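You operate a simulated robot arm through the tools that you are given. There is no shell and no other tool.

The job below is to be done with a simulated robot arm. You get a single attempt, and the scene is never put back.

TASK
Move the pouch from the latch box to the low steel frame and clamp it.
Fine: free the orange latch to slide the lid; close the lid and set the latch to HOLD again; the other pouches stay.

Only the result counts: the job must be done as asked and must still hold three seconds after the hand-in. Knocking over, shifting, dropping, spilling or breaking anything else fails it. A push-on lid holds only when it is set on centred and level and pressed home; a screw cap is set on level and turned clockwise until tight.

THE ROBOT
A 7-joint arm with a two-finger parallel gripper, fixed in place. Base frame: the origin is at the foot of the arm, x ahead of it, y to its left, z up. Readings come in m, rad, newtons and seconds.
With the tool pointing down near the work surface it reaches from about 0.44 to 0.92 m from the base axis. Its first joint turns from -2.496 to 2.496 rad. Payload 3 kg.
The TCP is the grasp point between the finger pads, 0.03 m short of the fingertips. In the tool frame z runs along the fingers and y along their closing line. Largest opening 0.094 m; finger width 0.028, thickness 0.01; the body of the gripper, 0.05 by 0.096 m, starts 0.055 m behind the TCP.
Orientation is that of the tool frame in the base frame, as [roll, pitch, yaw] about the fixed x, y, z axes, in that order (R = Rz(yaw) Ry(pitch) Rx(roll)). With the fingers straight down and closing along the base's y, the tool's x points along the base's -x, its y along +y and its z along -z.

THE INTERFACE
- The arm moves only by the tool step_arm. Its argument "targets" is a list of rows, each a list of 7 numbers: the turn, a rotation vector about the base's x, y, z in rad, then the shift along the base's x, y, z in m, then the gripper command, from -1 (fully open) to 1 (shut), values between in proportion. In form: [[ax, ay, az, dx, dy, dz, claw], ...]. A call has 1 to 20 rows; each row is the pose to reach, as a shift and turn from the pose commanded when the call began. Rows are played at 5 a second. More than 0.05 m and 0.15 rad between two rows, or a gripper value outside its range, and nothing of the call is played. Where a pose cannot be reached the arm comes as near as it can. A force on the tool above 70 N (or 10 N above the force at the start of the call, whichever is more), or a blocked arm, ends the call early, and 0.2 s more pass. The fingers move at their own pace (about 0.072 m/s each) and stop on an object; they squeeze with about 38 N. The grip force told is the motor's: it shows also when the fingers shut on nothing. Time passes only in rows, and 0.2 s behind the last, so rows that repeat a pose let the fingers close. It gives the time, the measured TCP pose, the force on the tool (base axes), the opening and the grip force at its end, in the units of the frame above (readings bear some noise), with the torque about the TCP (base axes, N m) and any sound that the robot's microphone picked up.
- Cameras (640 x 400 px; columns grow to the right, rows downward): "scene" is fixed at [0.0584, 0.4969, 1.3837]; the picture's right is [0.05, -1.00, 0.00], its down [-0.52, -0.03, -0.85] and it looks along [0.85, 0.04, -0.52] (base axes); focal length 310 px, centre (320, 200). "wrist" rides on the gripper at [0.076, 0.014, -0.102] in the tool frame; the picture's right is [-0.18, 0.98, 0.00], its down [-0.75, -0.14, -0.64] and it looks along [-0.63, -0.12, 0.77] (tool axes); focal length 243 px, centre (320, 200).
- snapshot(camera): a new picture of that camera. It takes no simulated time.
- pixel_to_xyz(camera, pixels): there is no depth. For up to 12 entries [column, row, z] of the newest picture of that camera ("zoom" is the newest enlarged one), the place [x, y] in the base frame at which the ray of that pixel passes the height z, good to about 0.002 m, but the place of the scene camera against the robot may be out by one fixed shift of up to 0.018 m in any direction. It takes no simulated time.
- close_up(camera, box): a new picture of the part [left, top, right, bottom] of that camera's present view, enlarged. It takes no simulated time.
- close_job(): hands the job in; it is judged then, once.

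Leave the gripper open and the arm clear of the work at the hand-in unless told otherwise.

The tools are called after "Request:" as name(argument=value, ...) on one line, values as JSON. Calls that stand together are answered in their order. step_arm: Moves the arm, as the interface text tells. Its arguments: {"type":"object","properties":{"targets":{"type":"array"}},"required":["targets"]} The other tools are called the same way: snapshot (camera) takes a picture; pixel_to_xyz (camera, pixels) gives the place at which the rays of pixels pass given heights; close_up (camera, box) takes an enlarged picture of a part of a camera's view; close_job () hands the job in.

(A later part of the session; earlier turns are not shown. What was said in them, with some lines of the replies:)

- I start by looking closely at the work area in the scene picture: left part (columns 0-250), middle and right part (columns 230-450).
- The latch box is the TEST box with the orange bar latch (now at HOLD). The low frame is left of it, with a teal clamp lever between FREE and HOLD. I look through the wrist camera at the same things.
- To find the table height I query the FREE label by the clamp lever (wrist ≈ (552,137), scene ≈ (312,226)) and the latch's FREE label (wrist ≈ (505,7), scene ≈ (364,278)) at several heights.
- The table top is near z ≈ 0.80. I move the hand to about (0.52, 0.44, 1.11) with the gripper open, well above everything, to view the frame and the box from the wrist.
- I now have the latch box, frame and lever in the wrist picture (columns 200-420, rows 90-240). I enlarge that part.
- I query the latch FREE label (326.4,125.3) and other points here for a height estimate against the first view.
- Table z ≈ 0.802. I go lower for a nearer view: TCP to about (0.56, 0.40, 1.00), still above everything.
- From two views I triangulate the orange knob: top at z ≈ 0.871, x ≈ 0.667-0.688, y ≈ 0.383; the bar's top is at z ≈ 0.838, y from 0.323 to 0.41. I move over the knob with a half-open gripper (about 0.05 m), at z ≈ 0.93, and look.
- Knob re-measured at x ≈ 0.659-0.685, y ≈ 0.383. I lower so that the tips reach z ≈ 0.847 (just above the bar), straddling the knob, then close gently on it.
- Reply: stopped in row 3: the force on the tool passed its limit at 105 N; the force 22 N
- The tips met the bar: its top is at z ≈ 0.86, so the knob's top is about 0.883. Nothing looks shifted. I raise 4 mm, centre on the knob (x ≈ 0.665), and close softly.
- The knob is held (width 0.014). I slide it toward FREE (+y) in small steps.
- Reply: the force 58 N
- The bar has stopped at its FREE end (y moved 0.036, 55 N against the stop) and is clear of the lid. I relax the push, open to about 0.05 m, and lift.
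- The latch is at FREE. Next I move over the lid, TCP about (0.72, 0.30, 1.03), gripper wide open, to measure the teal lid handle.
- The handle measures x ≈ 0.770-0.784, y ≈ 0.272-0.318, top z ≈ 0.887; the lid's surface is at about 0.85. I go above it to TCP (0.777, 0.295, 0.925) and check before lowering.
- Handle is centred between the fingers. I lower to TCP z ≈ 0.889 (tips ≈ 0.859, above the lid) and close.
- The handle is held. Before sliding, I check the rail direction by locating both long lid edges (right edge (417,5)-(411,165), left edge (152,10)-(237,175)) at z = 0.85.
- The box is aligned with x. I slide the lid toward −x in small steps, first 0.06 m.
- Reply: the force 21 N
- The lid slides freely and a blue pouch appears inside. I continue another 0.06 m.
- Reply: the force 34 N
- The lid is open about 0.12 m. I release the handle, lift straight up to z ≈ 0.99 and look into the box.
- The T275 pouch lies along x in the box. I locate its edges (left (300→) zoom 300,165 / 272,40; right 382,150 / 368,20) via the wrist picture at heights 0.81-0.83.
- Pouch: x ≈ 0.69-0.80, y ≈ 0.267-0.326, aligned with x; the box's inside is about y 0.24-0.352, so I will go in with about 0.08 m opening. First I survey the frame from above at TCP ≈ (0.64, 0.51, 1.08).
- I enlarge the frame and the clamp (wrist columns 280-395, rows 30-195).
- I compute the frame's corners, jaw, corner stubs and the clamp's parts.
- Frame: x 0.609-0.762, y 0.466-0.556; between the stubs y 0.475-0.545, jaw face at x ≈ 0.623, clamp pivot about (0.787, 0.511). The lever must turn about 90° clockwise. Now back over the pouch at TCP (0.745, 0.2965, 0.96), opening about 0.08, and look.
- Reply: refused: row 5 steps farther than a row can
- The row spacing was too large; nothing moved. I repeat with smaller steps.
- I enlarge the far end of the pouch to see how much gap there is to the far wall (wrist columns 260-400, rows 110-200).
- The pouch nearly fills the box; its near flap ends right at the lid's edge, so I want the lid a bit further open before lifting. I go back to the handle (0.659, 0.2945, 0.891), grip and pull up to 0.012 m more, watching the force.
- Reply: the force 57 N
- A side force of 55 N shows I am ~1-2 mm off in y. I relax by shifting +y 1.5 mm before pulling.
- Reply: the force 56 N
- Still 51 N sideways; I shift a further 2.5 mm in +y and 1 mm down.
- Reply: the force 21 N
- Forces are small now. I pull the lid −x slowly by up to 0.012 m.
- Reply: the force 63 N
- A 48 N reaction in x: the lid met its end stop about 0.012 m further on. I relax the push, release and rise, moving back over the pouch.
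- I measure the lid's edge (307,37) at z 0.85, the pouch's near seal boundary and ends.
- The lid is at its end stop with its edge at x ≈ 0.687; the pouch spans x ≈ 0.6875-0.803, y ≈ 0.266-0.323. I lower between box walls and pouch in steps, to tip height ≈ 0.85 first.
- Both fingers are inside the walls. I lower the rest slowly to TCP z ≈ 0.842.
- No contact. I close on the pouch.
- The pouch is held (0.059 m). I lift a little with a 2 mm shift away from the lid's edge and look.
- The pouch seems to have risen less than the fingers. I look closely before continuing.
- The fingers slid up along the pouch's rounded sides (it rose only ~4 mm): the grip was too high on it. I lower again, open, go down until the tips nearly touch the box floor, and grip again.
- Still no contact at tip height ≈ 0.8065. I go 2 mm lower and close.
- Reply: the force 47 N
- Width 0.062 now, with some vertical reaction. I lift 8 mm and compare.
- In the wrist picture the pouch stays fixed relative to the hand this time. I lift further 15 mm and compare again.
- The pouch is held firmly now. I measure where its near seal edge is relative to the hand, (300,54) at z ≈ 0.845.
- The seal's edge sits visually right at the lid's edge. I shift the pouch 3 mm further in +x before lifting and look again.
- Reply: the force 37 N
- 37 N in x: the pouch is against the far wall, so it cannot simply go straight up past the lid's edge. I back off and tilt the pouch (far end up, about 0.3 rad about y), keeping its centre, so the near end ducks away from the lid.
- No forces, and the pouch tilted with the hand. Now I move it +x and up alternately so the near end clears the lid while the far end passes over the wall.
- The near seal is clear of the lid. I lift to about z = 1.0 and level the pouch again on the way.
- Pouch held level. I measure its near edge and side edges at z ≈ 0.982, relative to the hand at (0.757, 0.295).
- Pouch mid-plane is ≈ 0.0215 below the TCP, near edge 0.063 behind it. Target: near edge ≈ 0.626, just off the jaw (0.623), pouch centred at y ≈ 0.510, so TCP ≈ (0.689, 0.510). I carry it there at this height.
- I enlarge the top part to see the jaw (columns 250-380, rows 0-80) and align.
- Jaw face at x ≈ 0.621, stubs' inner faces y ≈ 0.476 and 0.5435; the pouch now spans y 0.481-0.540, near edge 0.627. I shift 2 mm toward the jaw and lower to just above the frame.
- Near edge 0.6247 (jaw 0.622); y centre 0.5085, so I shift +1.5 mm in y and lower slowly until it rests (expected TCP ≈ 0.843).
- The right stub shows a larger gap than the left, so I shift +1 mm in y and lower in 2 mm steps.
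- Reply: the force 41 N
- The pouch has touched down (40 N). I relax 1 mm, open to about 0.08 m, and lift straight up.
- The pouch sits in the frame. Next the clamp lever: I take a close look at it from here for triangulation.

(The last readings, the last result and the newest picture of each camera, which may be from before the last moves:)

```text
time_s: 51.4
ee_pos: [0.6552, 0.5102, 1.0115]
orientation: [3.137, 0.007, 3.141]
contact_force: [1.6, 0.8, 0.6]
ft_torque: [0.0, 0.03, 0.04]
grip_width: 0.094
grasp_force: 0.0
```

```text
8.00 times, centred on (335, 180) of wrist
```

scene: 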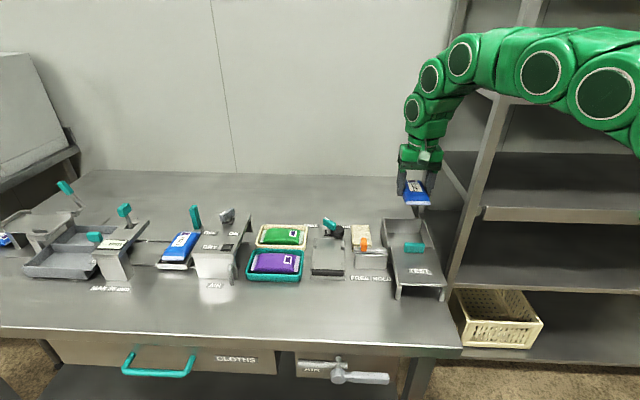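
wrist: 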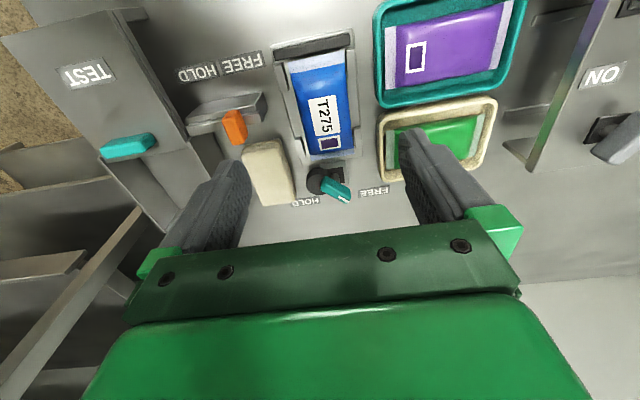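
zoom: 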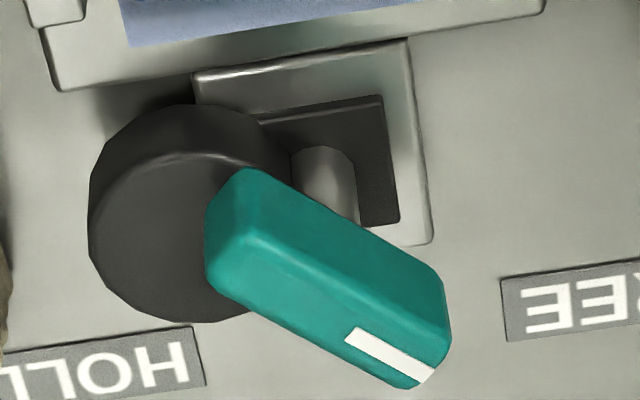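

Second view from a different place, TCP ≈ (0.70, 0.50, 0.98).

Request:
step_arm(targets=[[0, 0, 0, 0.025, -0.005, -0.015, -1], [0, 0, 0, 0.045, -0.01, -0.03, -1], [0, 0, 0, 0.045, -0.01, -0.03, -1]])

Request:
snapshot(camera="wrist")

Request:
close_up(camera="wrist", box=[285, 120, 405, 195])

```text
time_s: 52.2
ee_pos: [0.701, 0.5021, 0.9815]
orientation: [3.137, 0.004, 3.141]
contact_force: [-0.1, -0.4, 0.2]
ft_torque: [0.02, -0.02, 0.03]
grip_width: 0.0941
grasp_force: 0.1
```

```text
taken
```

wrist: 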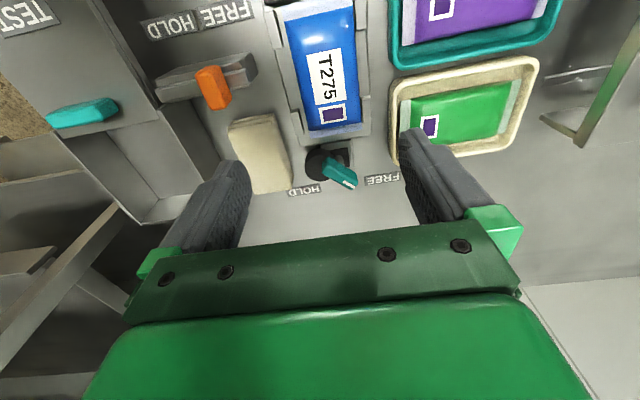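

```text
5.33 times, centred on (345, 158) of wrist
```

zoom: 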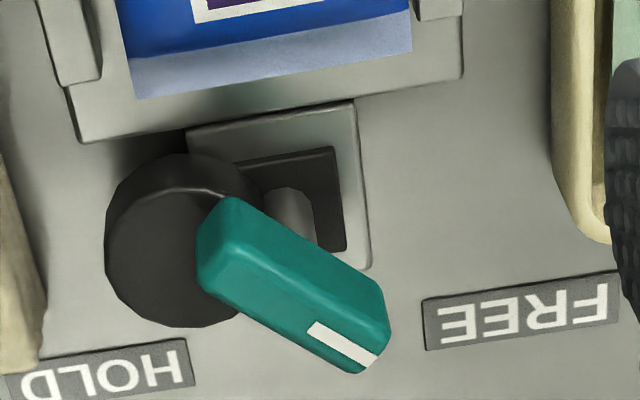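

From three views: the lever block's top is at z ≈ 0.86, it is about 0.04 long, centred over the pivot ≈ (0.784, 0.5095), pointing 47° from +x toward +y (FREE label); the HOLD label is at about −49°. The disc (z 0.816-0.830) will swing against the pouch's far end. I turn the hand by +0.81 rad and move above the pivot at z ≈ 0.92.

Request:
step_arm(targets=[[0, 0, 0.13, 0.014, 0.001, 0, -0.2], [0, 0, 0.26, 0.028, 0.003, 0, -0.2], [0, 0, 0.39, 0.042, 0.004, -0.01, -0.2], [0, 0, 0.52, 0.056, 0.005, -0.025, -0.2], [0, 0, 0.65, 0.07, 0.006, -0.04, -0.2], [0, 0, 0.78, 0.083, 0.0075, -0.055, -0.2], [0, 0, 0.813, 0.083, 0.0075, -0.06, -0.2], [0, 0, 0.813, 0.083, 0.0075, -0.06, -0.2]])

Request:
snapshot(camera="wrist")

Request:
close_up(camera="scene", box=[290, 170, 390, 250])

```text
time_s: 54.0
ee_pos: [0.7427, 0.5076, 0.9167]
orientation: [3.138, 0.007, -2.328]
contact_force: [0.1, 0.2, -0.2]
ft_torque: [0.01, -0.02, -0.01]
grip_width: 0.0565
grasp_force: 0.0
out of reach, approached as far as the arm can: row 3, 4, 5, 6, 7, 8
```

```text
taken
```

wrist: 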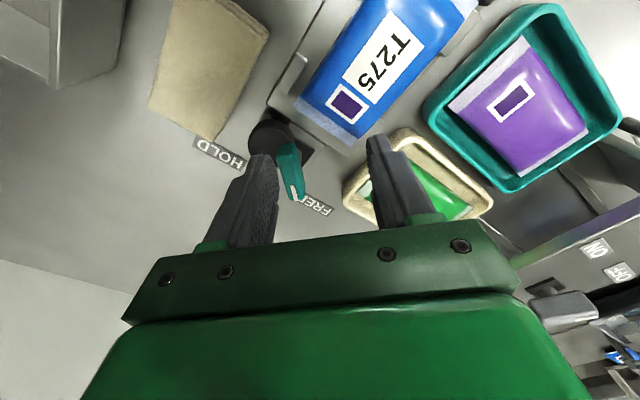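

```text
5.00 times, centred on (340, 210) of scene
```

zoom: 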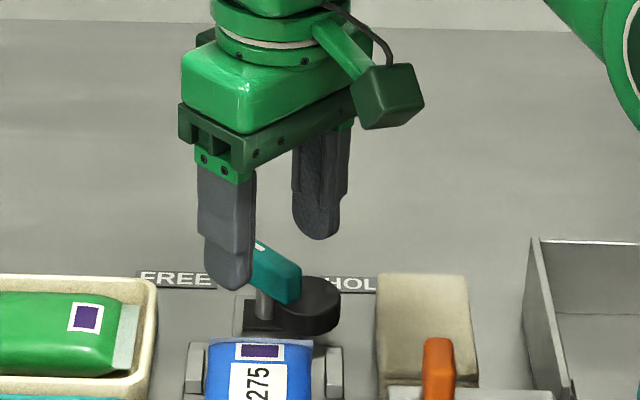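

Straight down the arm reaches only a radius of ≈ 0.90 here, and the pivot is at 0.935. Instead of gripping, I'll push the lever's near end with the closed fingers, which lies within reach with a small outward tilt. First I back off a little and shut the fingers.

Request:
step_arm(targets=[[0, 0, 0, -0.04, 0, 0.01, 0.5], [0, 0, 0, -0.06, 0, 0.02, 1], [0, 0, 0, -0.06, 0, 0.02, 1], [0, 0, 0, -0.06, 0, 0.02, 1]])

Request:
snapshot(camera="wrist")

Request:
close_up(camera="wrist", box=[190, 90, 350, 220])

```text
time_s: 55.0
ee_pos: [0.6837, 0.5038, 0.9375]
orientation: [3.136, 0.004, -2.328]
contact_force: [-0.6, 0.2, 0.2]
ft_torque: [-0.02, 0.01, 0.0]
grip_width: 0.0
grasp_force: 32.9
```

```text
taken
```

wrist: 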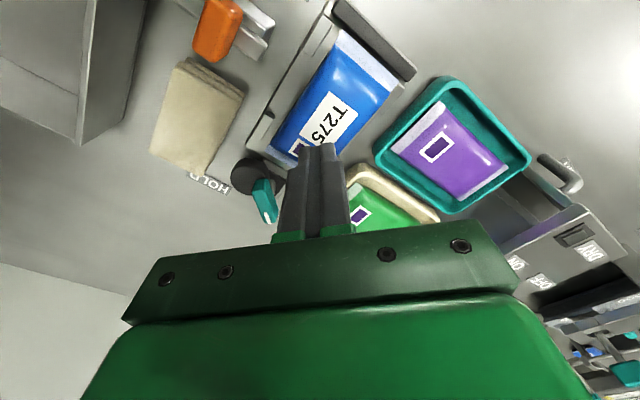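

```text
3.08 times, centred on (270, 155) of wrist
```

zoom: 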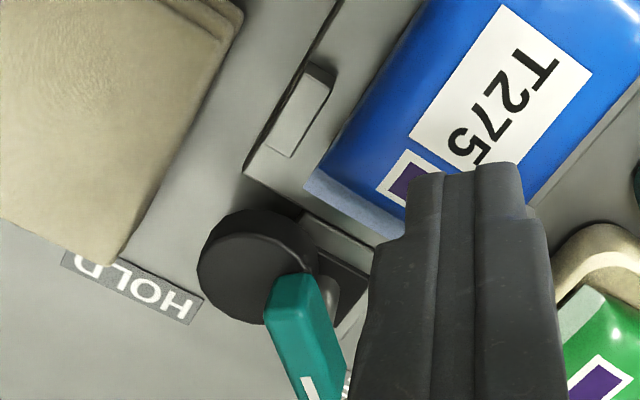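

The commanded pose was reset to the reached one, good. I tilt the tool outward by 0.15 rad (fingertips away from the base) and move to about (0.782, 0.475, 0.937), above the disc on the far side of the lever's near end.

Request:
step_arm(targets=[[0.041, -0.063, 0, 0.02, -0.006, 0, 1], [0.082, -0.126, 0, 0.045, -0.013, 0, 1], [0.082, -0.126, 0, 0.07, -0.021, 0, 1], [0.082, -0.126, 0, 0.098, -0.029, 0, 1], [0.082, -0.126, 0, 0.098, -0.029, 0, 1]])

Request:
snapshot(camera="wrist")

Request:
close_up(camera="scene", box=[300, 190, 380, 250])

```text
time_s: 56.2
ee_pos: [0.7813, 0.476, 0.938]
orientation: [-3.11, 0.152, -2.324]
contact_force: [0.5, -1.0, -0.3]
ft_torque: [0.0, -0.02, -0.01]
grip_width: 0.0002
grasp_force: 33.0
```

```text
taken
```

wrist: 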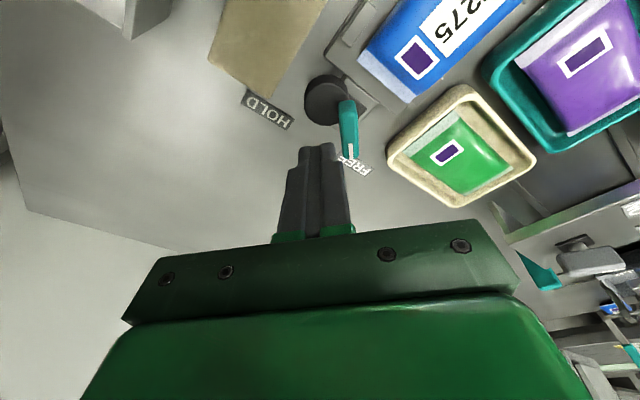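

```text
6.67 times, centred on (340, 220) of scene
```

zoom: 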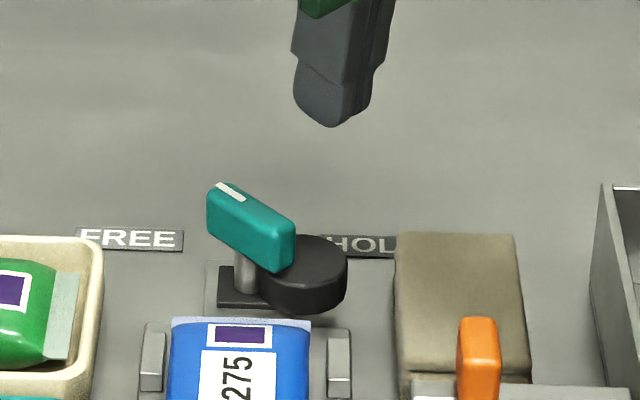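

Reached. I use this new vantage to recheck the lever and disc positions.

Request:
close_up(camera="wrist", box=[290, 60, 390, 180])

```text
3.33 times, centred on (340, 120) of wrist
```

zoom: 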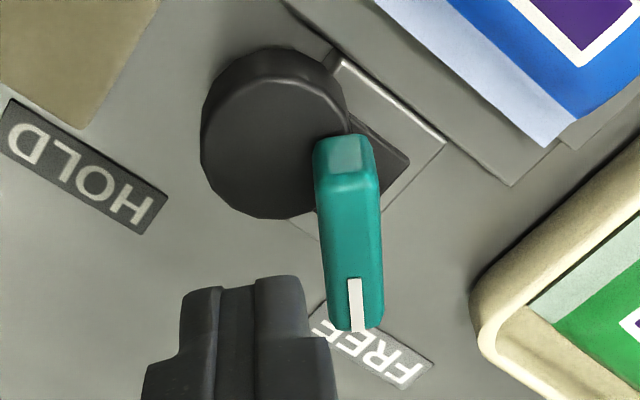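

Request:
pixel_to_xyz(camera="zoom", pixels=[[357, 328, 0.85], [357, 328, 0.86], [357, 328, 0.87], [347, 182, 0.85], [347, 182, 0.86], [347, 182, 0.87], [347, 145, 0.835], [268, 145, 0.83], [320, 250, 0.86], [378, 250, 0.86], [83, 165, 0.802], [375, 347, 0.802]])

```text
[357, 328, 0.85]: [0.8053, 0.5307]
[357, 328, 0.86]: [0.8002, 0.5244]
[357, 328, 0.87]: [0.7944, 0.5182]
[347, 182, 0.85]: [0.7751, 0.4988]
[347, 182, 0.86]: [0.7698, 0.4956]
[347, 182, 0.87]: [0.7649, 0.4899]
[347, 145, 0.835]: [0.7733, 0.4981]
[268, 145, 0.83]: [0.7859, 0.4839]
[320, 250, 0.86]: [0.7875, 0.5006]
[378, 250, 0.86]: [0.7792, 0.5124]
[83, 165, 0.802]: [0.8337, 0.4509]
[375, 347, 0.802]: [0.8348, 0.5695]
```

Consistent: lever top z ≈ 0.863, pivot ≈ (0.783, 0.509), axis at 45°. The fingers are in the right place beside its near end; I lower to TCP z ≈ 0.876 (tips ≈ 0.845, above the disc).

Request:
step_arm(targets=[[0, 0, 0, 0, -0.0005, -0.025, 1], [0, 0, 0, 0, -0.0005, -0.045, 1], [0, 0, 0, 0, -0.0005, -0.055, 1], [0, 0, 0, 0, -0.0005, -0.062, 1], [0, 0, 0, 0, -0.0005, -0.062, 1]])

Request:
close_up(camera="wrist", box=[240, 60, 400, 240])

Request:
close_up(camera="scene", box=[305, 205, 365, 245])

```text
time_s: 57.4
ee_pos: [0.7825, 0.4778, 0.8745]
orientation: [-3.111, 0.151, -2.326]
contact_force: [0.0, -0.1, -0.3]
ft_torque: [0.01, 0.0, 0.01]
grip_width: 0.0
grasp_force: 33.2
```

```text
2.22 times, centred on (320, 150) of wrist
```

zoom: 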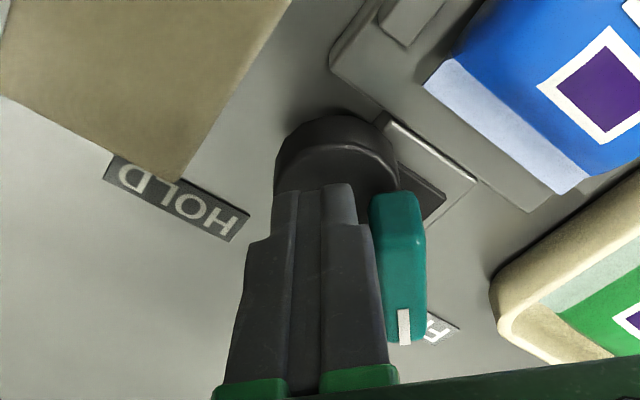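

```text
10.00 times, centred on (335, 225) of scene
```

zoom: 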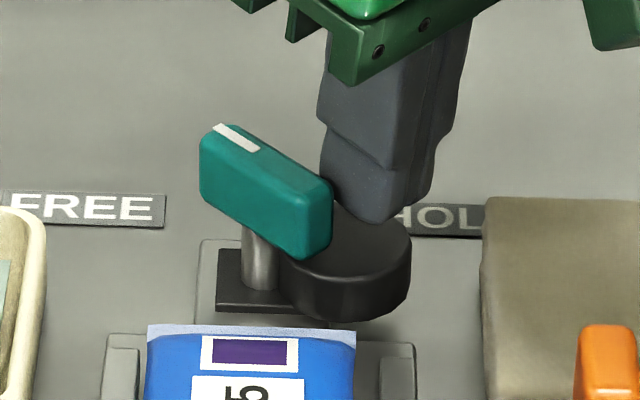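

The fingertips are above the disc and beside the lever's near end, no contact. Now I push the near end along its arc, turning the hand with it, first from 45° to 15°.

Request:
step_arm(targets=[[0, 0, 0, -0.0025, 0.0025, 0, 1], [0, 0, 0, -0.0046, 0.0046, 0, 1], [0.0164, 0.0106, -0.1296, -0.008, 0.0056, 0, 1], [0.0327, 0.0212, -0.259, -0.0115, 0.0066, 0, 1], [0.0491, 0.0318, -0.3885, -0.0146, 0.0084, 0, 1], [0.0655, 0.0424, -0.518, -0.0177, 0.0103, 0, 1], [0.0655, 0.0424, -0.518, -0.0177, 0.0103, 0, 1]])

Request:
close_up(camera="wrist", box=[240, 60, 400, 240])

Request:
close_up(camera="scene", box=[305, 205, 365, 245])

```text
time_s: 59.0
ee_pos: [0.764, 0.487, 0.8747]
orientation: [3.094, 0.151, -2.856]
contact_force: [-2.6, -3.8, 1.5]
ft_torque: [-0.11, 0.03, 0.01]
grip_width: 0.0001
grasp_force: 33.1
```

```text
2.22 times, centred on (320, 150) of wrist
```

zoom: 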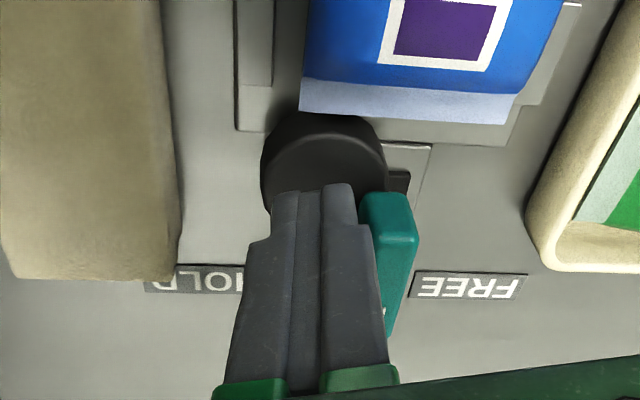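

```text
10.00 times, centred on (335, 225) of scene
```

zoom: 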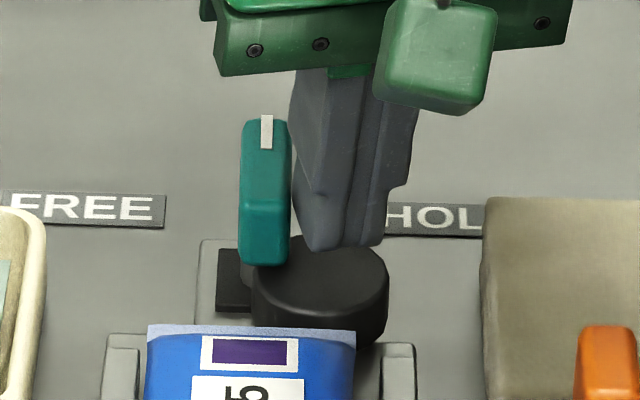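

The lever follows easily. The disc is about to meet the pouch's far end. I continue to about −22°.

Request:
step_arm(targets=[[0.0164, 0.0106, -0.1296, -0.0025, 0.0025, 0, 1], [0.0327, 0.0212, -0.259, -0.005, 0.0051, 0, 1], [0.0491, 0.0318, -0.3885, -0.0068, 0.0083, 0, 1], [0.0655, 0.0424, -0.518, -0.0086, 0.0114, 0, 1], [0.0818, 0.053, -0.647, -0.0096, 0.0148, 0, 1], [0.0818, 0.053, -0.647, -0.0096, 0.0148, 0, 1]])

Request:
close_up(camera="wrist", box=[240, 60, 400, 240])

Request:
close_up(camera="scene", box=[305, 205, 365, 285])

```text
time_s: 60.4
ee_pos: [0.7544, 0.5023, 0.8751]
orientation: [3.015, 0.095, 2.77]
contact_force: [-1.4, -1.5, -2.2]
ft_torque: [-0.05, 0.09, -0.01]
grip_width: 0.0002
grasp_force: 33.3
```

```text
2.22 times, centred on (320, 150) of wrist
```

zoom: 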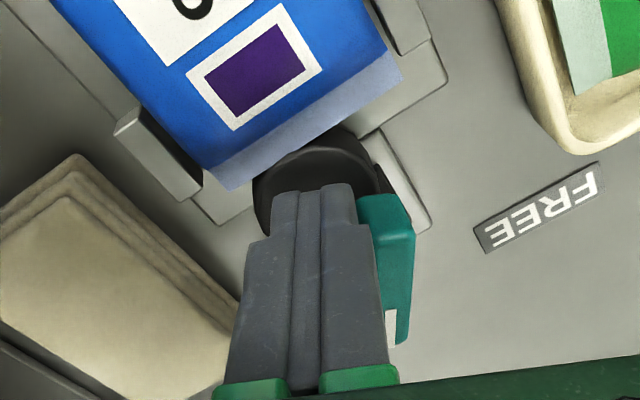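

```text
5.00 times, centred on (335, 245) of scene
```

zoom: 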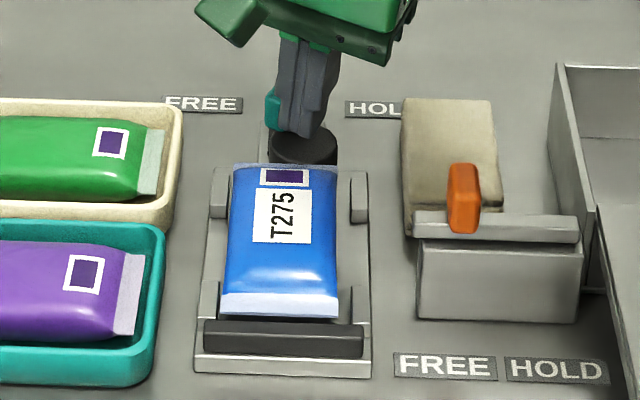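

The disc is reaching the pouch's end. I continue to about −52°.

Request:
step_arm(targets=[[0.0164, 0.0106, -0.1296, -0.0008, 0.0035, 0, 1], [0.0327, 0.0212, -0.259, -0.0009, 0.0071, 0, 1], [0.0491, 0.0318, -0.3885, -0.0007, 0.0107, 0, 1], [0.0644, 0.0417, -0.509, 0, 0.0139, 0, 1], [0.0644, 0.0417, -0.509, 0, 0.0139, 0, 1]])

Request:
close_up(camera="wrist", box=[240, 60, 400, 240])

Request:
close_up(camera="scene", box=[305, 205, 365, 285])

```text
time_s: 61.6
ee_pos: [0.7538, 0.5151, 0.8754]
orientation: [2.991, 0.022, 2.259]
contact_force: [-25.2, -20.5, 12.1]
ft_torque: [-0.51, 0.53, -0.1]
grip_width: 0.0001
grasp_force: 32.6
```

```text
2.22 times, centred on (320, 150) of wrist
```

zoom: 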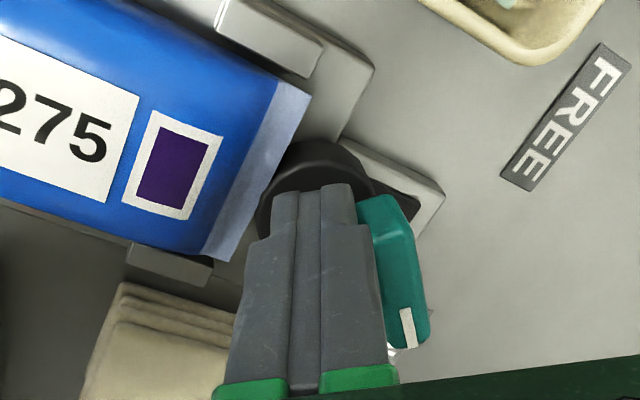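

```text
5.00 times, centred on (335, 245) of scene
```

zoom: 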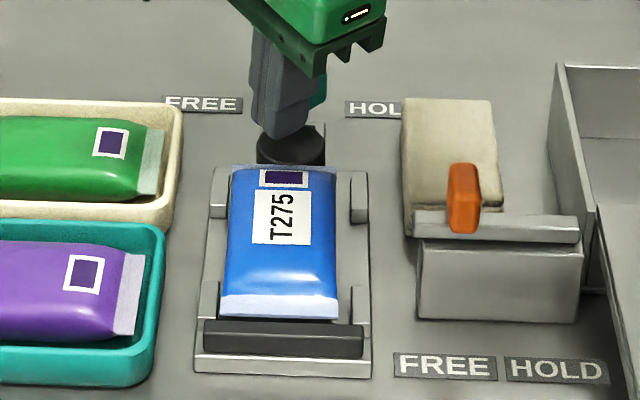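

About 32 N resistance now: the lever is near its HOLD stop. I push 1.5 mm more to make sure it is fully home, then back off.

Request:
step_arm(targets=[[0, 0, 0, 0.001, 0.001, 0, 1], [0, 0, 0, 0.0015, 0.0013, 0, 1], [0, 0, 0, 0.0015, 0.0013, 0, 1]])

Request:
close_up(camera="wrist", box=[240, 60, 400, 240])

```text
time_s: 62.1
ee_pos: [0.7538, 0.5152, 0.876]
orientation: [2.997, 0.023, 2.26]
contact_force: [-22.8, -18.1, 19.0]
ft_torque: [-0.42, 0.43, -0.06]
grip_width: 0.0001
grasp_force: 32.7
stopped in row 2: the force on the tool passed its limit at 74 N (the readings are from after the stop); the commanded pose is now the measured one
```

```text
2.22 times, centred on (320, 150) of wrist
```

zoom: 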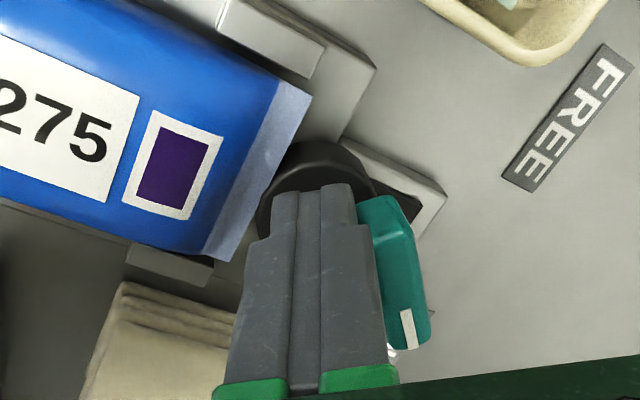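

It is against a rigid stop. I back away from the lever (−x, −y), then lift and look.

Request:
step_arm(targets=[[0, 0, 0, -0.004, -0.003, 0, 1], [0, 0, 0, -0.007, -0.0055, 0.002, 1], [0, 0, 0, -0.008, -0.006, 0.03, 1], [0, 0, 0, -0.02, -0.01, 0.06, 1], [0, 0, 0, -0.05, -0.015, 0.09, 1], [0, 0, 0, -0.08, -0.02, 0.12, 1], [0, 0, 0, -0.08, -0.02, 0.12, 1]])

Request:
close_up(camera="scene", box=[305, 205, 365, 285])

Request:
snapshot(camera="wrist")

Request:
close_up(camera="scene", box=[310, 210, 360, 245])

```text
time_s: 63.7
ee_pos: [0.6726, 0.498, 0.9964]
orientation: [2.996, 0.024, 2.261]
contact_force: [1.0, 0.4, -0.3]
ft_torque: [0.0, 0.02, -0.02]
grip_width: 0.0001
grasp_force: 32.6
```

```text
5.00 times, centred on (335, 245) of scene
```

zoom: 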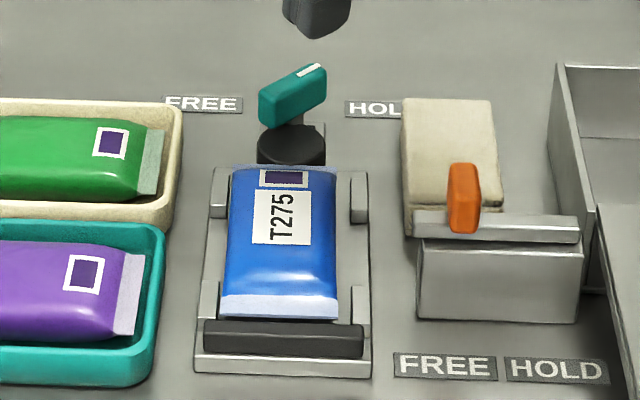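

```text
taken
```

wrist: 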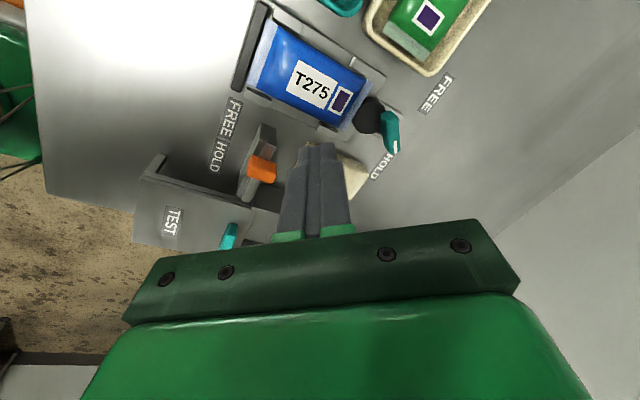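

```text
11.43 times, centred on (335, 228) of scene
```

zoom: 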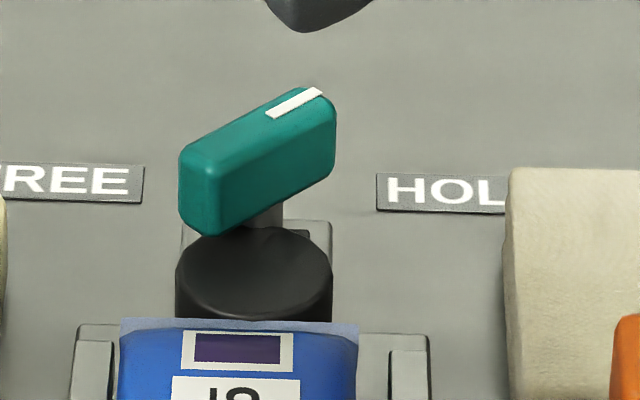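

The lever points at HOLD and the disc is against the pouch. Now I remove the tilt, then turn the hand back, at this height.

Request:
step_arm(targets=[[-0.041, 0.063, 0, 0, -0.02, 0.02, 1], [-0.082, 0.126, 0, 0, -0.04, 0.04, 0], [-0.082, 0.126, 0, 0, -0.06, 0.05, -1], [-0.082, 0.126, 0, 0, -0.06, 0.05, -1]])

Request:
step_arm(targets=[[0, 0, 0.13, 0, 0, 0, -1], [0, 0, 0.26, 0, 0, 0, -1], [0, 0, 0.39, 0, 0, 0, -1], [0, 0, 0.52, 0, 0, 0, -1], [0, 0, 0.65, 0, 0, 0, -1], [0, 0, 0.78, 0, 0, 0, -1], [0, 0, 0.88, 0, 0, 0, -1], [0, 0, 0.88, 0, 0, 0, -1]])

Request:
snapshot(camera="wrist")

```text
time_s: 64.7
ee_pos: [0.674, 0.4358, 1.047]
orientation: [-3.138, 0.003, 2.262]
contact_force: [-0.8, -0.7, -0.4]
ft_torque: [0.0, -0.02, -0.01]
grip_width: 0.094
grasp_force: 0.0
```

```text
time_s: 66.5
ee_pos: [0.6735, 0.4352, 1.0432]
orientation: [-3.138, 0.006, -3.139]
contact_force: [-0.2, -0.5, -1.0]
ft_torque: [0.03, 0.0, 0.03]
grip_width: 0.0939
grasp_force: 0.0
```

```text
taken
```

wrist: 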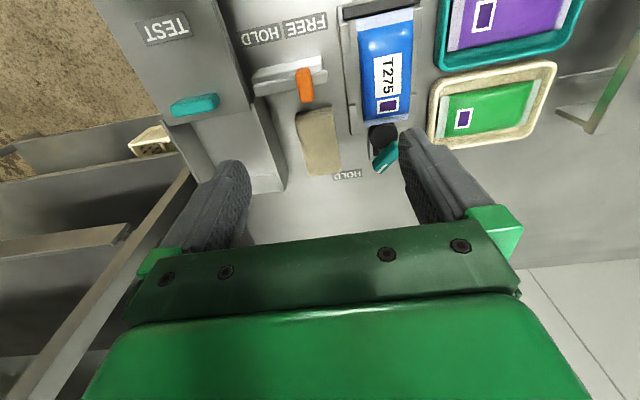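

Request:
close_up(camera="wrist", box=[330, 0, 440, 180])

Request:
pixel_to_xyz(camera="wrist", pixels=[[195, 103, 0.885], [195, 103, 0.875], [180, 131, 0.85], [247, 112, 0.85], [172, 123, 0.85]])

```text
2.22 times, centred on (385, 90) of wrist
```

zoom: 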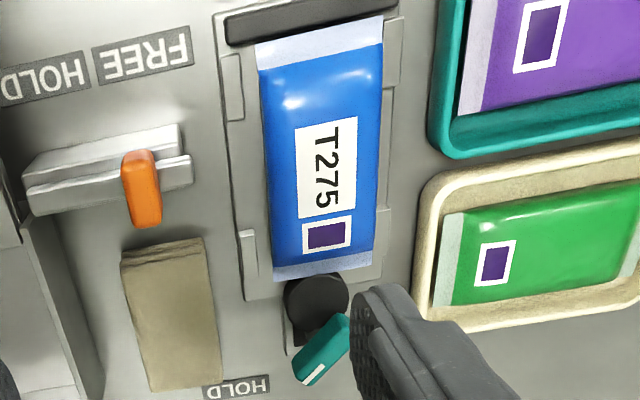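

```text
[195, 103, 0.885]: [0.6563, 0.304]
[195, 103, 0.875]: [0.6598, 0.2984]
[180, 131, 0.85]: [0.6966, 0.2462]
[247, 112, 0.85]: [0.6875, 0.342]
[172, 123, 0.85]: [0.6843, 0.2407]
```

The pouch is squeezed between jaw and disc, well inside the frame. Now the lid: I go over the handle at about (0.655, 0.2955), lower to z ≈ 0.891 with about 0.07 m opening.

Request:
step_arm(targets=[[0, 0, 0, -0.005, -0.045, 0, -0.8], [0, 0, 0, -0.01, -0.09, 0, -0.6], [0, 0, 0, -0.0185, -0.135, 0, -0.5], [0, 0, 0, -0.0185, -0.1397, -0.04, -0.5], [0, 0, 0, -0.0185, -0.1397, -0.08, -0.5], [0, 0, 0, -0.0185, -0.1397, -0.11, -0.5], [0, 0, 0, -0.0185, -0.1397, -0.11, -0.5]])

Request:
snapshot(camera="wrist")

Request:
close_up(camera="scene", box=[360, 190, 450, 300])

```text
time_s: 68.1
ee_pos: [0.6551, 0.2959, 0.9324]
orientation: [-3.141, 0.007, 3.141]
contact_force: [0.0, -0.8, -0.1]
ft_torque: [-0.03, 0.02, -0.05]
grip_width: 0.0706
grasp_force: 0.1
```

```text
taken
```

wrist: 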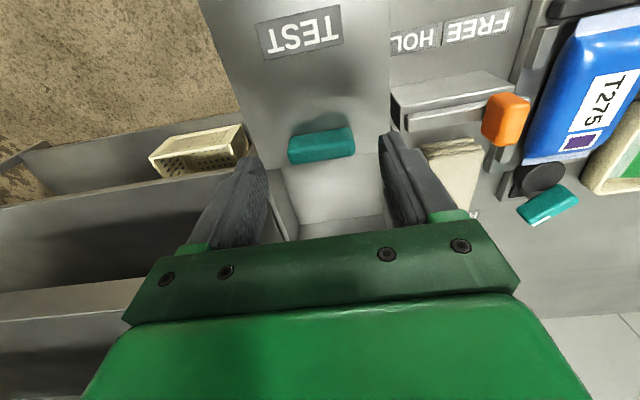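

```text
3.64 times, centred on (405, 245) of scene
```

zoom: 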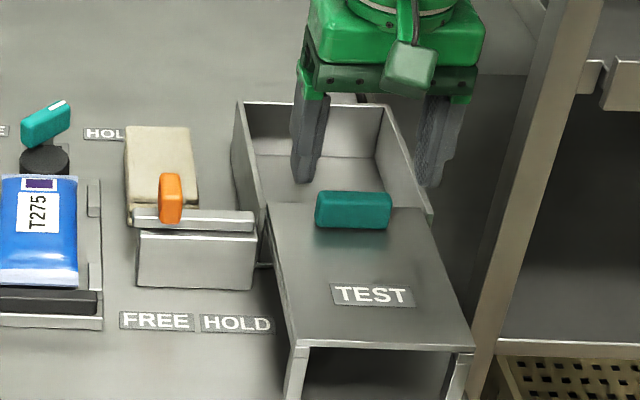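

The handle appears at the same place in the picture as at the first grasp. I lower to z ≈ 0.890 and close.

Request:
step_arm(targets=[[0, 0, 0, 0.001, -0.001, -0.02, -0.5], [0, 0, 0, 0.001, -0.001, -0.034, -0.5], [0, 0, 0, 0.001, -0.001, -0.042, -0.5], [0, 0, 0, 0.001, -0.001, -0.042, 1], [0, 0, 0, 0.001, -0.001, -0.042, 1], [0, 0, 0, 0.001, -0.001, -0.042, 1]])

```text
time_s: 69.5
ee_pos: [0.6564, 0.2948, 0.8916]
orientation: [-3.139, 0.006, 3.14]
contact_force: [0.5, 1.4, -1.3]
ft_torque: [0.41, -0.17, -0.16]
grip_width: 0.0497
grasp_force: 45.3
```

Gripped with almost no side force. I slide the lid back, +x, in small steps: first 0.06 m.

Request:
step_arm(targets=[[0, 0, 0, 0.006, 0, 0, 1], [0, 0, 0, 0.014, 0, 0, 1], [0, 0, 0, 0.022, 0, 0, 1], [0, 0, 0, 0.03, 0, 0, 1], [0, 0, 0, 0.038, 0, 0, 1], [0, 0, 0, 0.046, 0, 0, 1], [0, 0, 0, 0.054, 0, 0, 1], [0, 0, 0, 0.06, 0, 0, 1], [0, 0, 0, 0.06, 0, 0, 1]])

Request:
close_up(camera="scene", box=[360, 190, 450, 300])

```text
time_s: 71.5
ee_pos: [0.7166, 0.2956, 0.892]
orientation: [-3.136, 0.006, 3.141]
contact_force: [-1.6, 1.3, -7.7]
ft_torque: [-0.21, 1.17, -0.09]
grip_width: 0.0498
grasp_force: 44.8
```

```text
3.64 times, centred on (405, 245) of scene
```

zoom: 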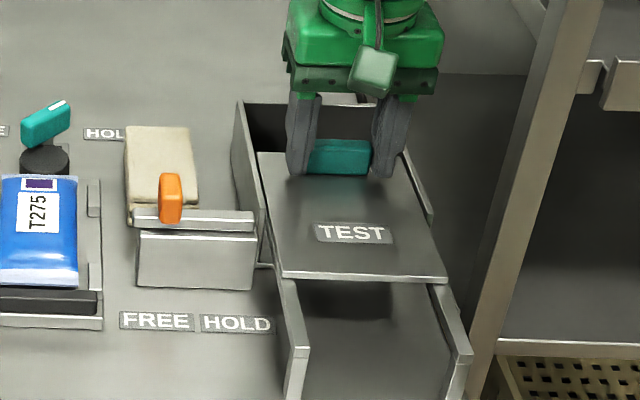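

Halfway. I continue about 0.061 m to the closed position (TCP ≈ 0.778).

Request:
step_arm(targets=[[0, 0, 0, 0.008, 0, 0, 1], [0, 0, 0, 0.016, 0, 0, 1], [0, 0, 0, 0.024, 0, 0, 1], [0, 0, 0, 0.032, 0, 0, 1], [0, 0, 0, 0.04, 0, 0, 1], [0, 0, 0, 0.048, 0, 0, 1], [0, 0, 0, 0.055, 0, 0, 1], [0, 0, 0, 0.061, 0, 0, 1], [0, 0, 0, 0.061, 0, 0, 1]])

Request:
close_up(camera="scene", box=[360, 190, 450, 300])

```text
time_s: 73.5
ee_pos: [0.7776, 0.2961, 0.8913]
orientation: [-3.138, 0.002, 3.141]
contact_force: [-21.2, -4.7, 12.6]
ft_torque: [-0.18, 1.46, -0.25]
grip_width: 0.0497
grasp_force: 44.1
```

```text
3.64 times, centred on (405, 245) of scene
```

zoom: 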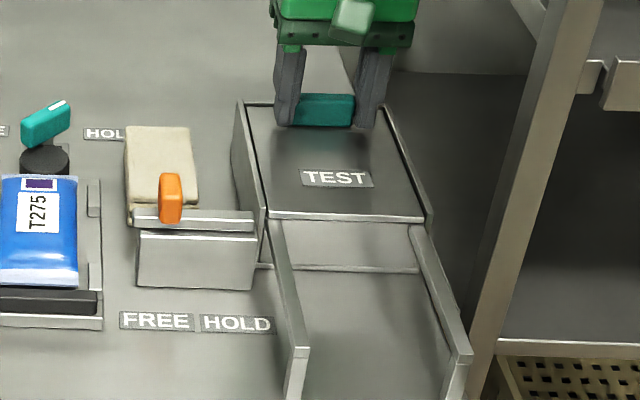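

The lid looks closed, 21 N against it. I press 2 mm further to make sure it is home.

Request:
step_arm(targets=[[0, 0, 0, 0.001, 0, 0, 1], [0, 0, 0, 0.002, 0, 0, 1], [0, 0, 0, 0.002, 0, 0, 1]])

Request:
snapshot(camera="wrist")

```text
time_s: 74.3
ee_pos: [0.7791, 0.2945, 0.892]
orientation: [-3.138, 0.001, 3.141]
contact_force: [-48.9, -15.1, 0.3]
ft_torque: [-0.1, 1.08, -0.29]
grip_width: 0.0498
grasp_force: 44.8
```

```text
taken
```

wrist: 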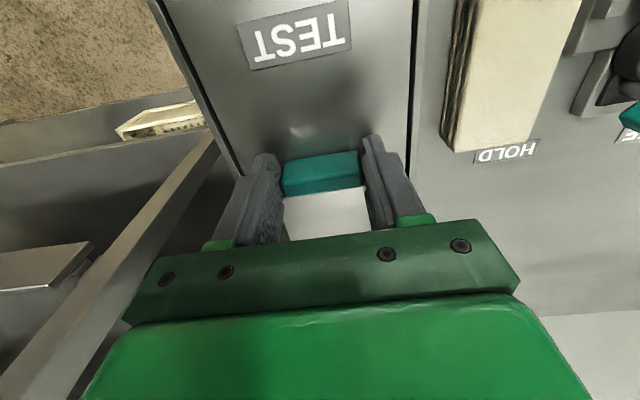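

49 N: firmly against the closed stop. I relax, open, lift, and go to the latch knob, which is at about (0.666, 0.4225); I stop above it at z ≈ 0.94.

Request:
step_arm(targets=[[0, 0, 0, -0.003, 0.0005, 0, 1], [0, 0, 0, -0.003, 0.0005, 0, -0.5], [0, 0, 0, -0.003, 0.0005, 0, -0.5], [0, 0, 0, -0.003, 0.0005, 0.03, -0.5], [0, 0, 0, -0.003, 0.0005, 0.07, -0.3], [0, 0, 0, -0.03, 0.03, 0.08, -0.1], [0, 0, 0, -0.055, 0.065, 0.08, -0.1], [0, 0, 0, -0.08, 0.1, 0.08, -0.1], [0, 0, 0, -0.114, 0.128, 0.07, -0.1], [0, 0, 0, -0.114, 0.128, 0.05, -0.1], [0, 0, 0, -0.114, 0.128, 0.05, -0.1]])

Request:
snapshot(camera="wrist")

Request:
close_up(camera="scene", box=[340, 190, 450, 290])

```text
time_s: 76.7
ee_pos: [0.6645, 0.4219, 0.9425]
orientation: [-3.14, 0.004, -3.142]
contact_force: [0.6, -1.1, 0.8]
ft_torque: [0.02, 0.01, 0.05]
grip_width: 0.0516
grasp_force: 0.0
```

```text
taken
```

wrist: 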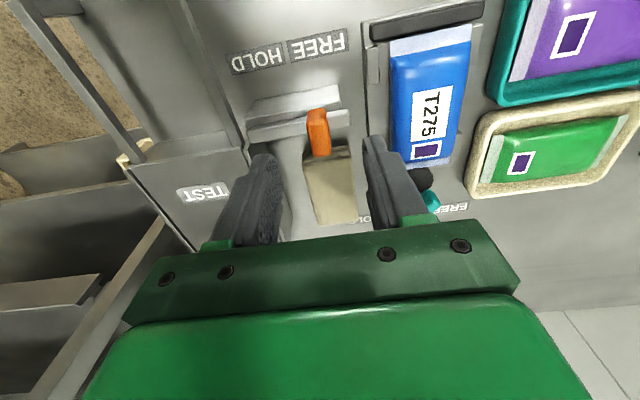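

```text
4.00 times, centred on (395, 240) of scene
```

zoom: 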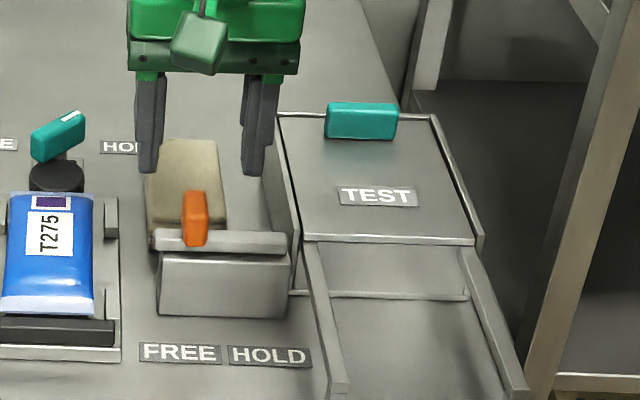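

I lower to z ≈ 0.8935 around the knob and close on it.

Request:
step_arm(targets=[[0, 0, 0, 0.001, -0.0015, -0.02, -0.1], [0, 0, 0, 0.001, -0.0015, -0.038, -0.1], [0, 0, 0, 0.001, -0.0015, -0.049, -0.1], [0, 0, 0, 0.001, -0.0015, -0.049, 1], [0, 0, 0, 0.001, -0.0015, -0.049, 1], [0, 0, 0, 0.001, -0.0015, -0.049, 1]])

Request:
close_up(camera="scene", box=[340, 190, 450, 290])

```text
time_s: 78.1
ee_pos: [0.6659, 0.421, 0.8926]
orientation: [-3.138, 0.006, 3.141]
contact_force: [0.4, -4.2, -1.4]
ft_torque: [0.09, -0.07, -0.01]
grip_width: 0.0143
grasp_force: 44.8
```

```text
4.00 times, centred on (395, 240) of scene
```

zoom: 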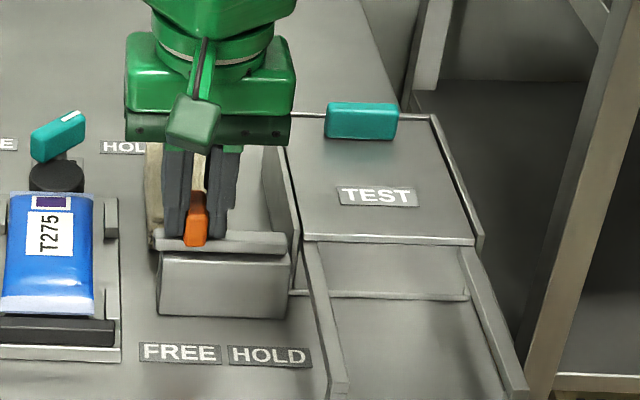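

The knob is held. I slide it toward HOLD (−y) by about 0.036 m in small steps.

Request:
step_arm(targets=[[0, 0, 0, 0, -0.008, 0, 1], [0, 0, 0, 0, -0.016, 0, 1], [0, 0, 0, 0, -0.024, 0, 1], [0, 0, 0, 0, -0.031, 0, 1], [0, 0, 0, 0, -0.036, 0, 1], [0, 0, 0, 0, -0.038, 0, 1], [0, 0, 0, 0, -0.038, 0, 1]])

Request:
close_up(camera="scene", box=[340, 190, 450, 290])

```text
time_s: 79.7
ee_pos: [0.6663, 0.3842, 0.8934]
orientation: [-3.14, 0.006, -3.14]
contact_force: [-13.5, 29.3, -14.9]
ft_torque: [0.67, 0.37, -0.13]
grip_width: 0.0145
grasp_force: 45.0
```

```text
4.00 times, centred on (395, 240) of scene
```

zoom: 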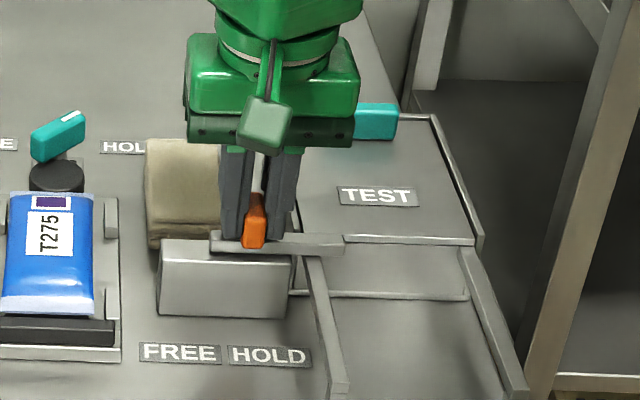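

A 29 N reaction: the HOLD stop. I press 1 mm more, then relax, open and lift away.

Request:
step_arm(targets=[[0, 0, 0, 0, -0.001, 0, 1], [0, 0, 0, 0, -0.0015, 0, 1], [0, 0, 0, 0, 0.0015, 0, 1], [0, 0, 0, 0, 0.0015, 0, 0.2], [0, 0, 0, 0, 0.0015, 0, -0.1], [0, 0, 0, 0, 0.0015, 0, -0.1], [0, 0, 0, 0, 0.0015, 0.03, -0.1], [0, 0, 0, 0, 0.0015, 0.07, -0.1], [0, 0, 0, -0.02, 0.0015, 0.11, -0.5], [0, 0, 0, -0.05, 0.01, 0.15, -1], [0, 0, 0, -0.08, 0.02, 0.18, -1], [0, 0, 0, -0.1, 0.02, 0.21, -1], [0, 0, 0, -0.1, 0.02, 0.21, -1]])

Request:
snapshot(camera="scene")

Request:
close_up(camera="scene", box=[300, 190, 460, 310])

Request:
snapshot(camera="wrist")

```text
refused: row 10 steps farther than a row can; nothing moved
```

```text
taken
```

scene: 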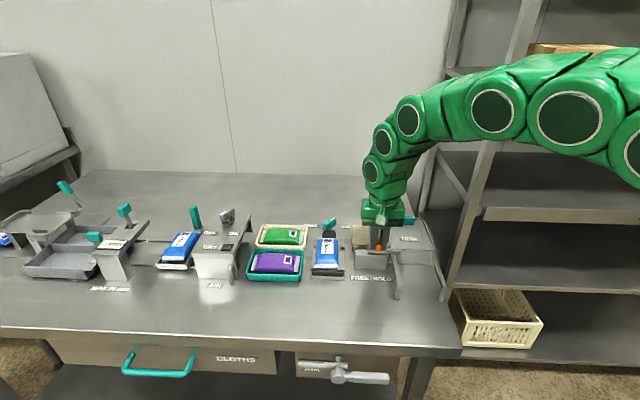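

```text
3.33 times, centred on (380, 250) of scene
```

zoom: 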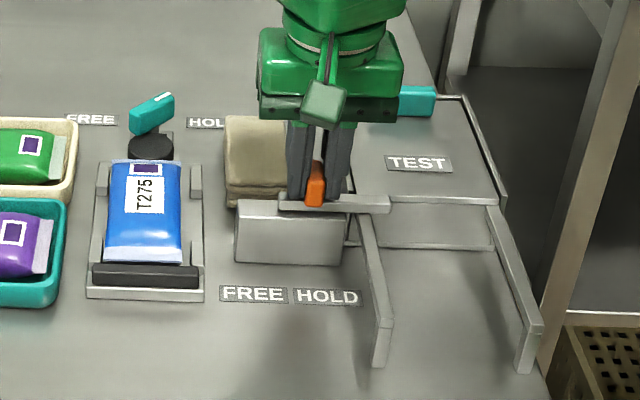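

```text
taken
```

wrist: 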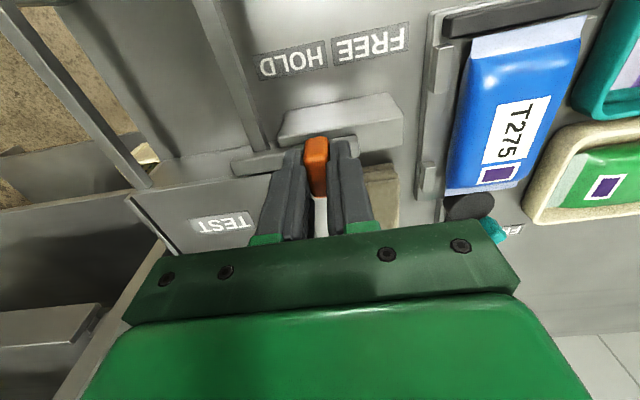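

A step was too large; nothing moved. I repeat with smaller steps.

Request:
step_arm(targets=[[0, 0, 0, 0, -0.001, 0, 1], [0, 0, 0, 0, -0.0015, 0, 1], [0, 0, 0, 0, 0.0015, 0, 1], [0, 0, 0, 0, 0.0015, 0, 0.2], [0, 0, 0, 0, 0.0015, 0, -0.1], [0, 0, 0, 0, 0.0015, 0, -0.1], [0, 0, 0, 0, 0.0015, 0.03, -0.1], [0, 0, 0, 0, 0.0015, 0.065, -0.1], [0, 0, 0, -0.02, 0.0015, 0.1, -0.5], [0, 0, 0, -0.04, 0.005, 0.13, -1], [0, 0, 0, -0.06, 0.01, 0.16, -1], [0, 0, 0, -0.08, 0.015, 0.19, -1], [0, 0, 0, -0.1, 0.02, 0.21, -1], [0, 0, 0, -0.1, 0.02, 0.21, -1]])

Request:
snapshot(camera="scene")

Request:
close_up(camera="scene", box=[300, 190, 460, 310])

Request:
snapshot(camera="wrist")

```text
time_s: 82.7
ee_pos: [0.5683, 0.404, 1.1017]
orientation: [-3.136, 0.004, 3.141]
contact_force: [0.9, 0.9, 0.5]
ft_torque: [0.03, 0.02, -0.02]
grip_width: 0.094
grasp_force: 0.0
```

```text
taken
```

scene: 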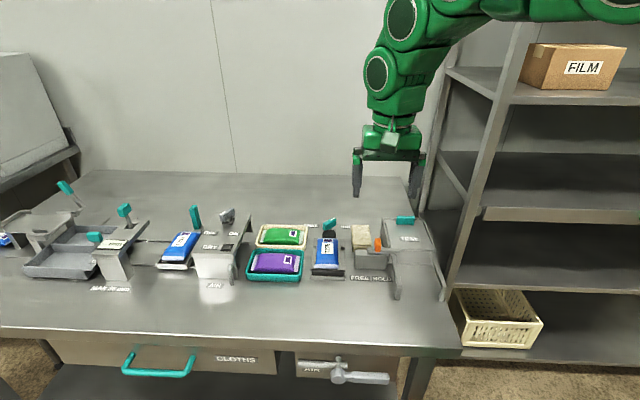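

```text
3.33 times, centred on (380, 250) of scene
```

zoom: 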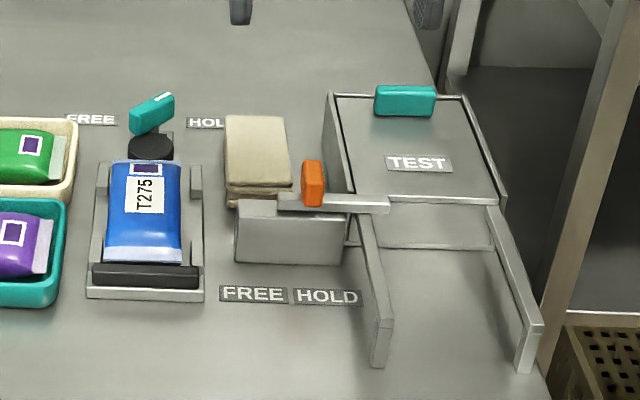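

```text
taken
```

wrist: 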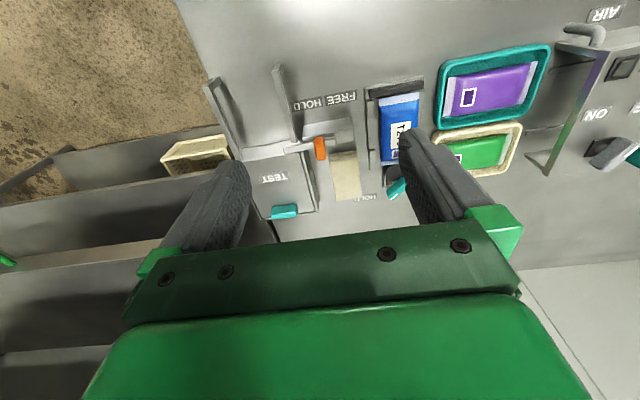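

Compared with the first picture, the lid handle (zoom 375-436, 85-117) and the latch knob (302-323, 160-207) are back exactly where they began, with the bar at HOLD. The T275 pouch lies in the frame against the jaw, its lever points to HOLD, the other pouches are untouched, and the arm is clear with the gripper open. I hand in the job.

Request:
close_job()

```text
The job is handed in.
```

I moved the pouch (T275) from the latch box to the low steel frame, clamped it there, and handed the job in. I don't have the verdict.

- **Pouch:** it lies between the frame's corner stubs, pressed against the black jaw. The clamp lever is turned to HOLD, up against a rigid stop.
- **Lid and latch:** the lid is back at its closed stop and the orange latch is at HOLD. Both match their positions in the first picture.
- **Everything else:** the other pouches and items look unmoved in the last pictures. The arm is clear of the work with the gripper open.

- **Contact on the way:** on the first approach to the latch, the fingertips hit its bar at about 105 N.
- **Slipped grip:** my first grip on the pouch slid off inside the box, so I gripped it again lower. I saw no damage or shift from either.
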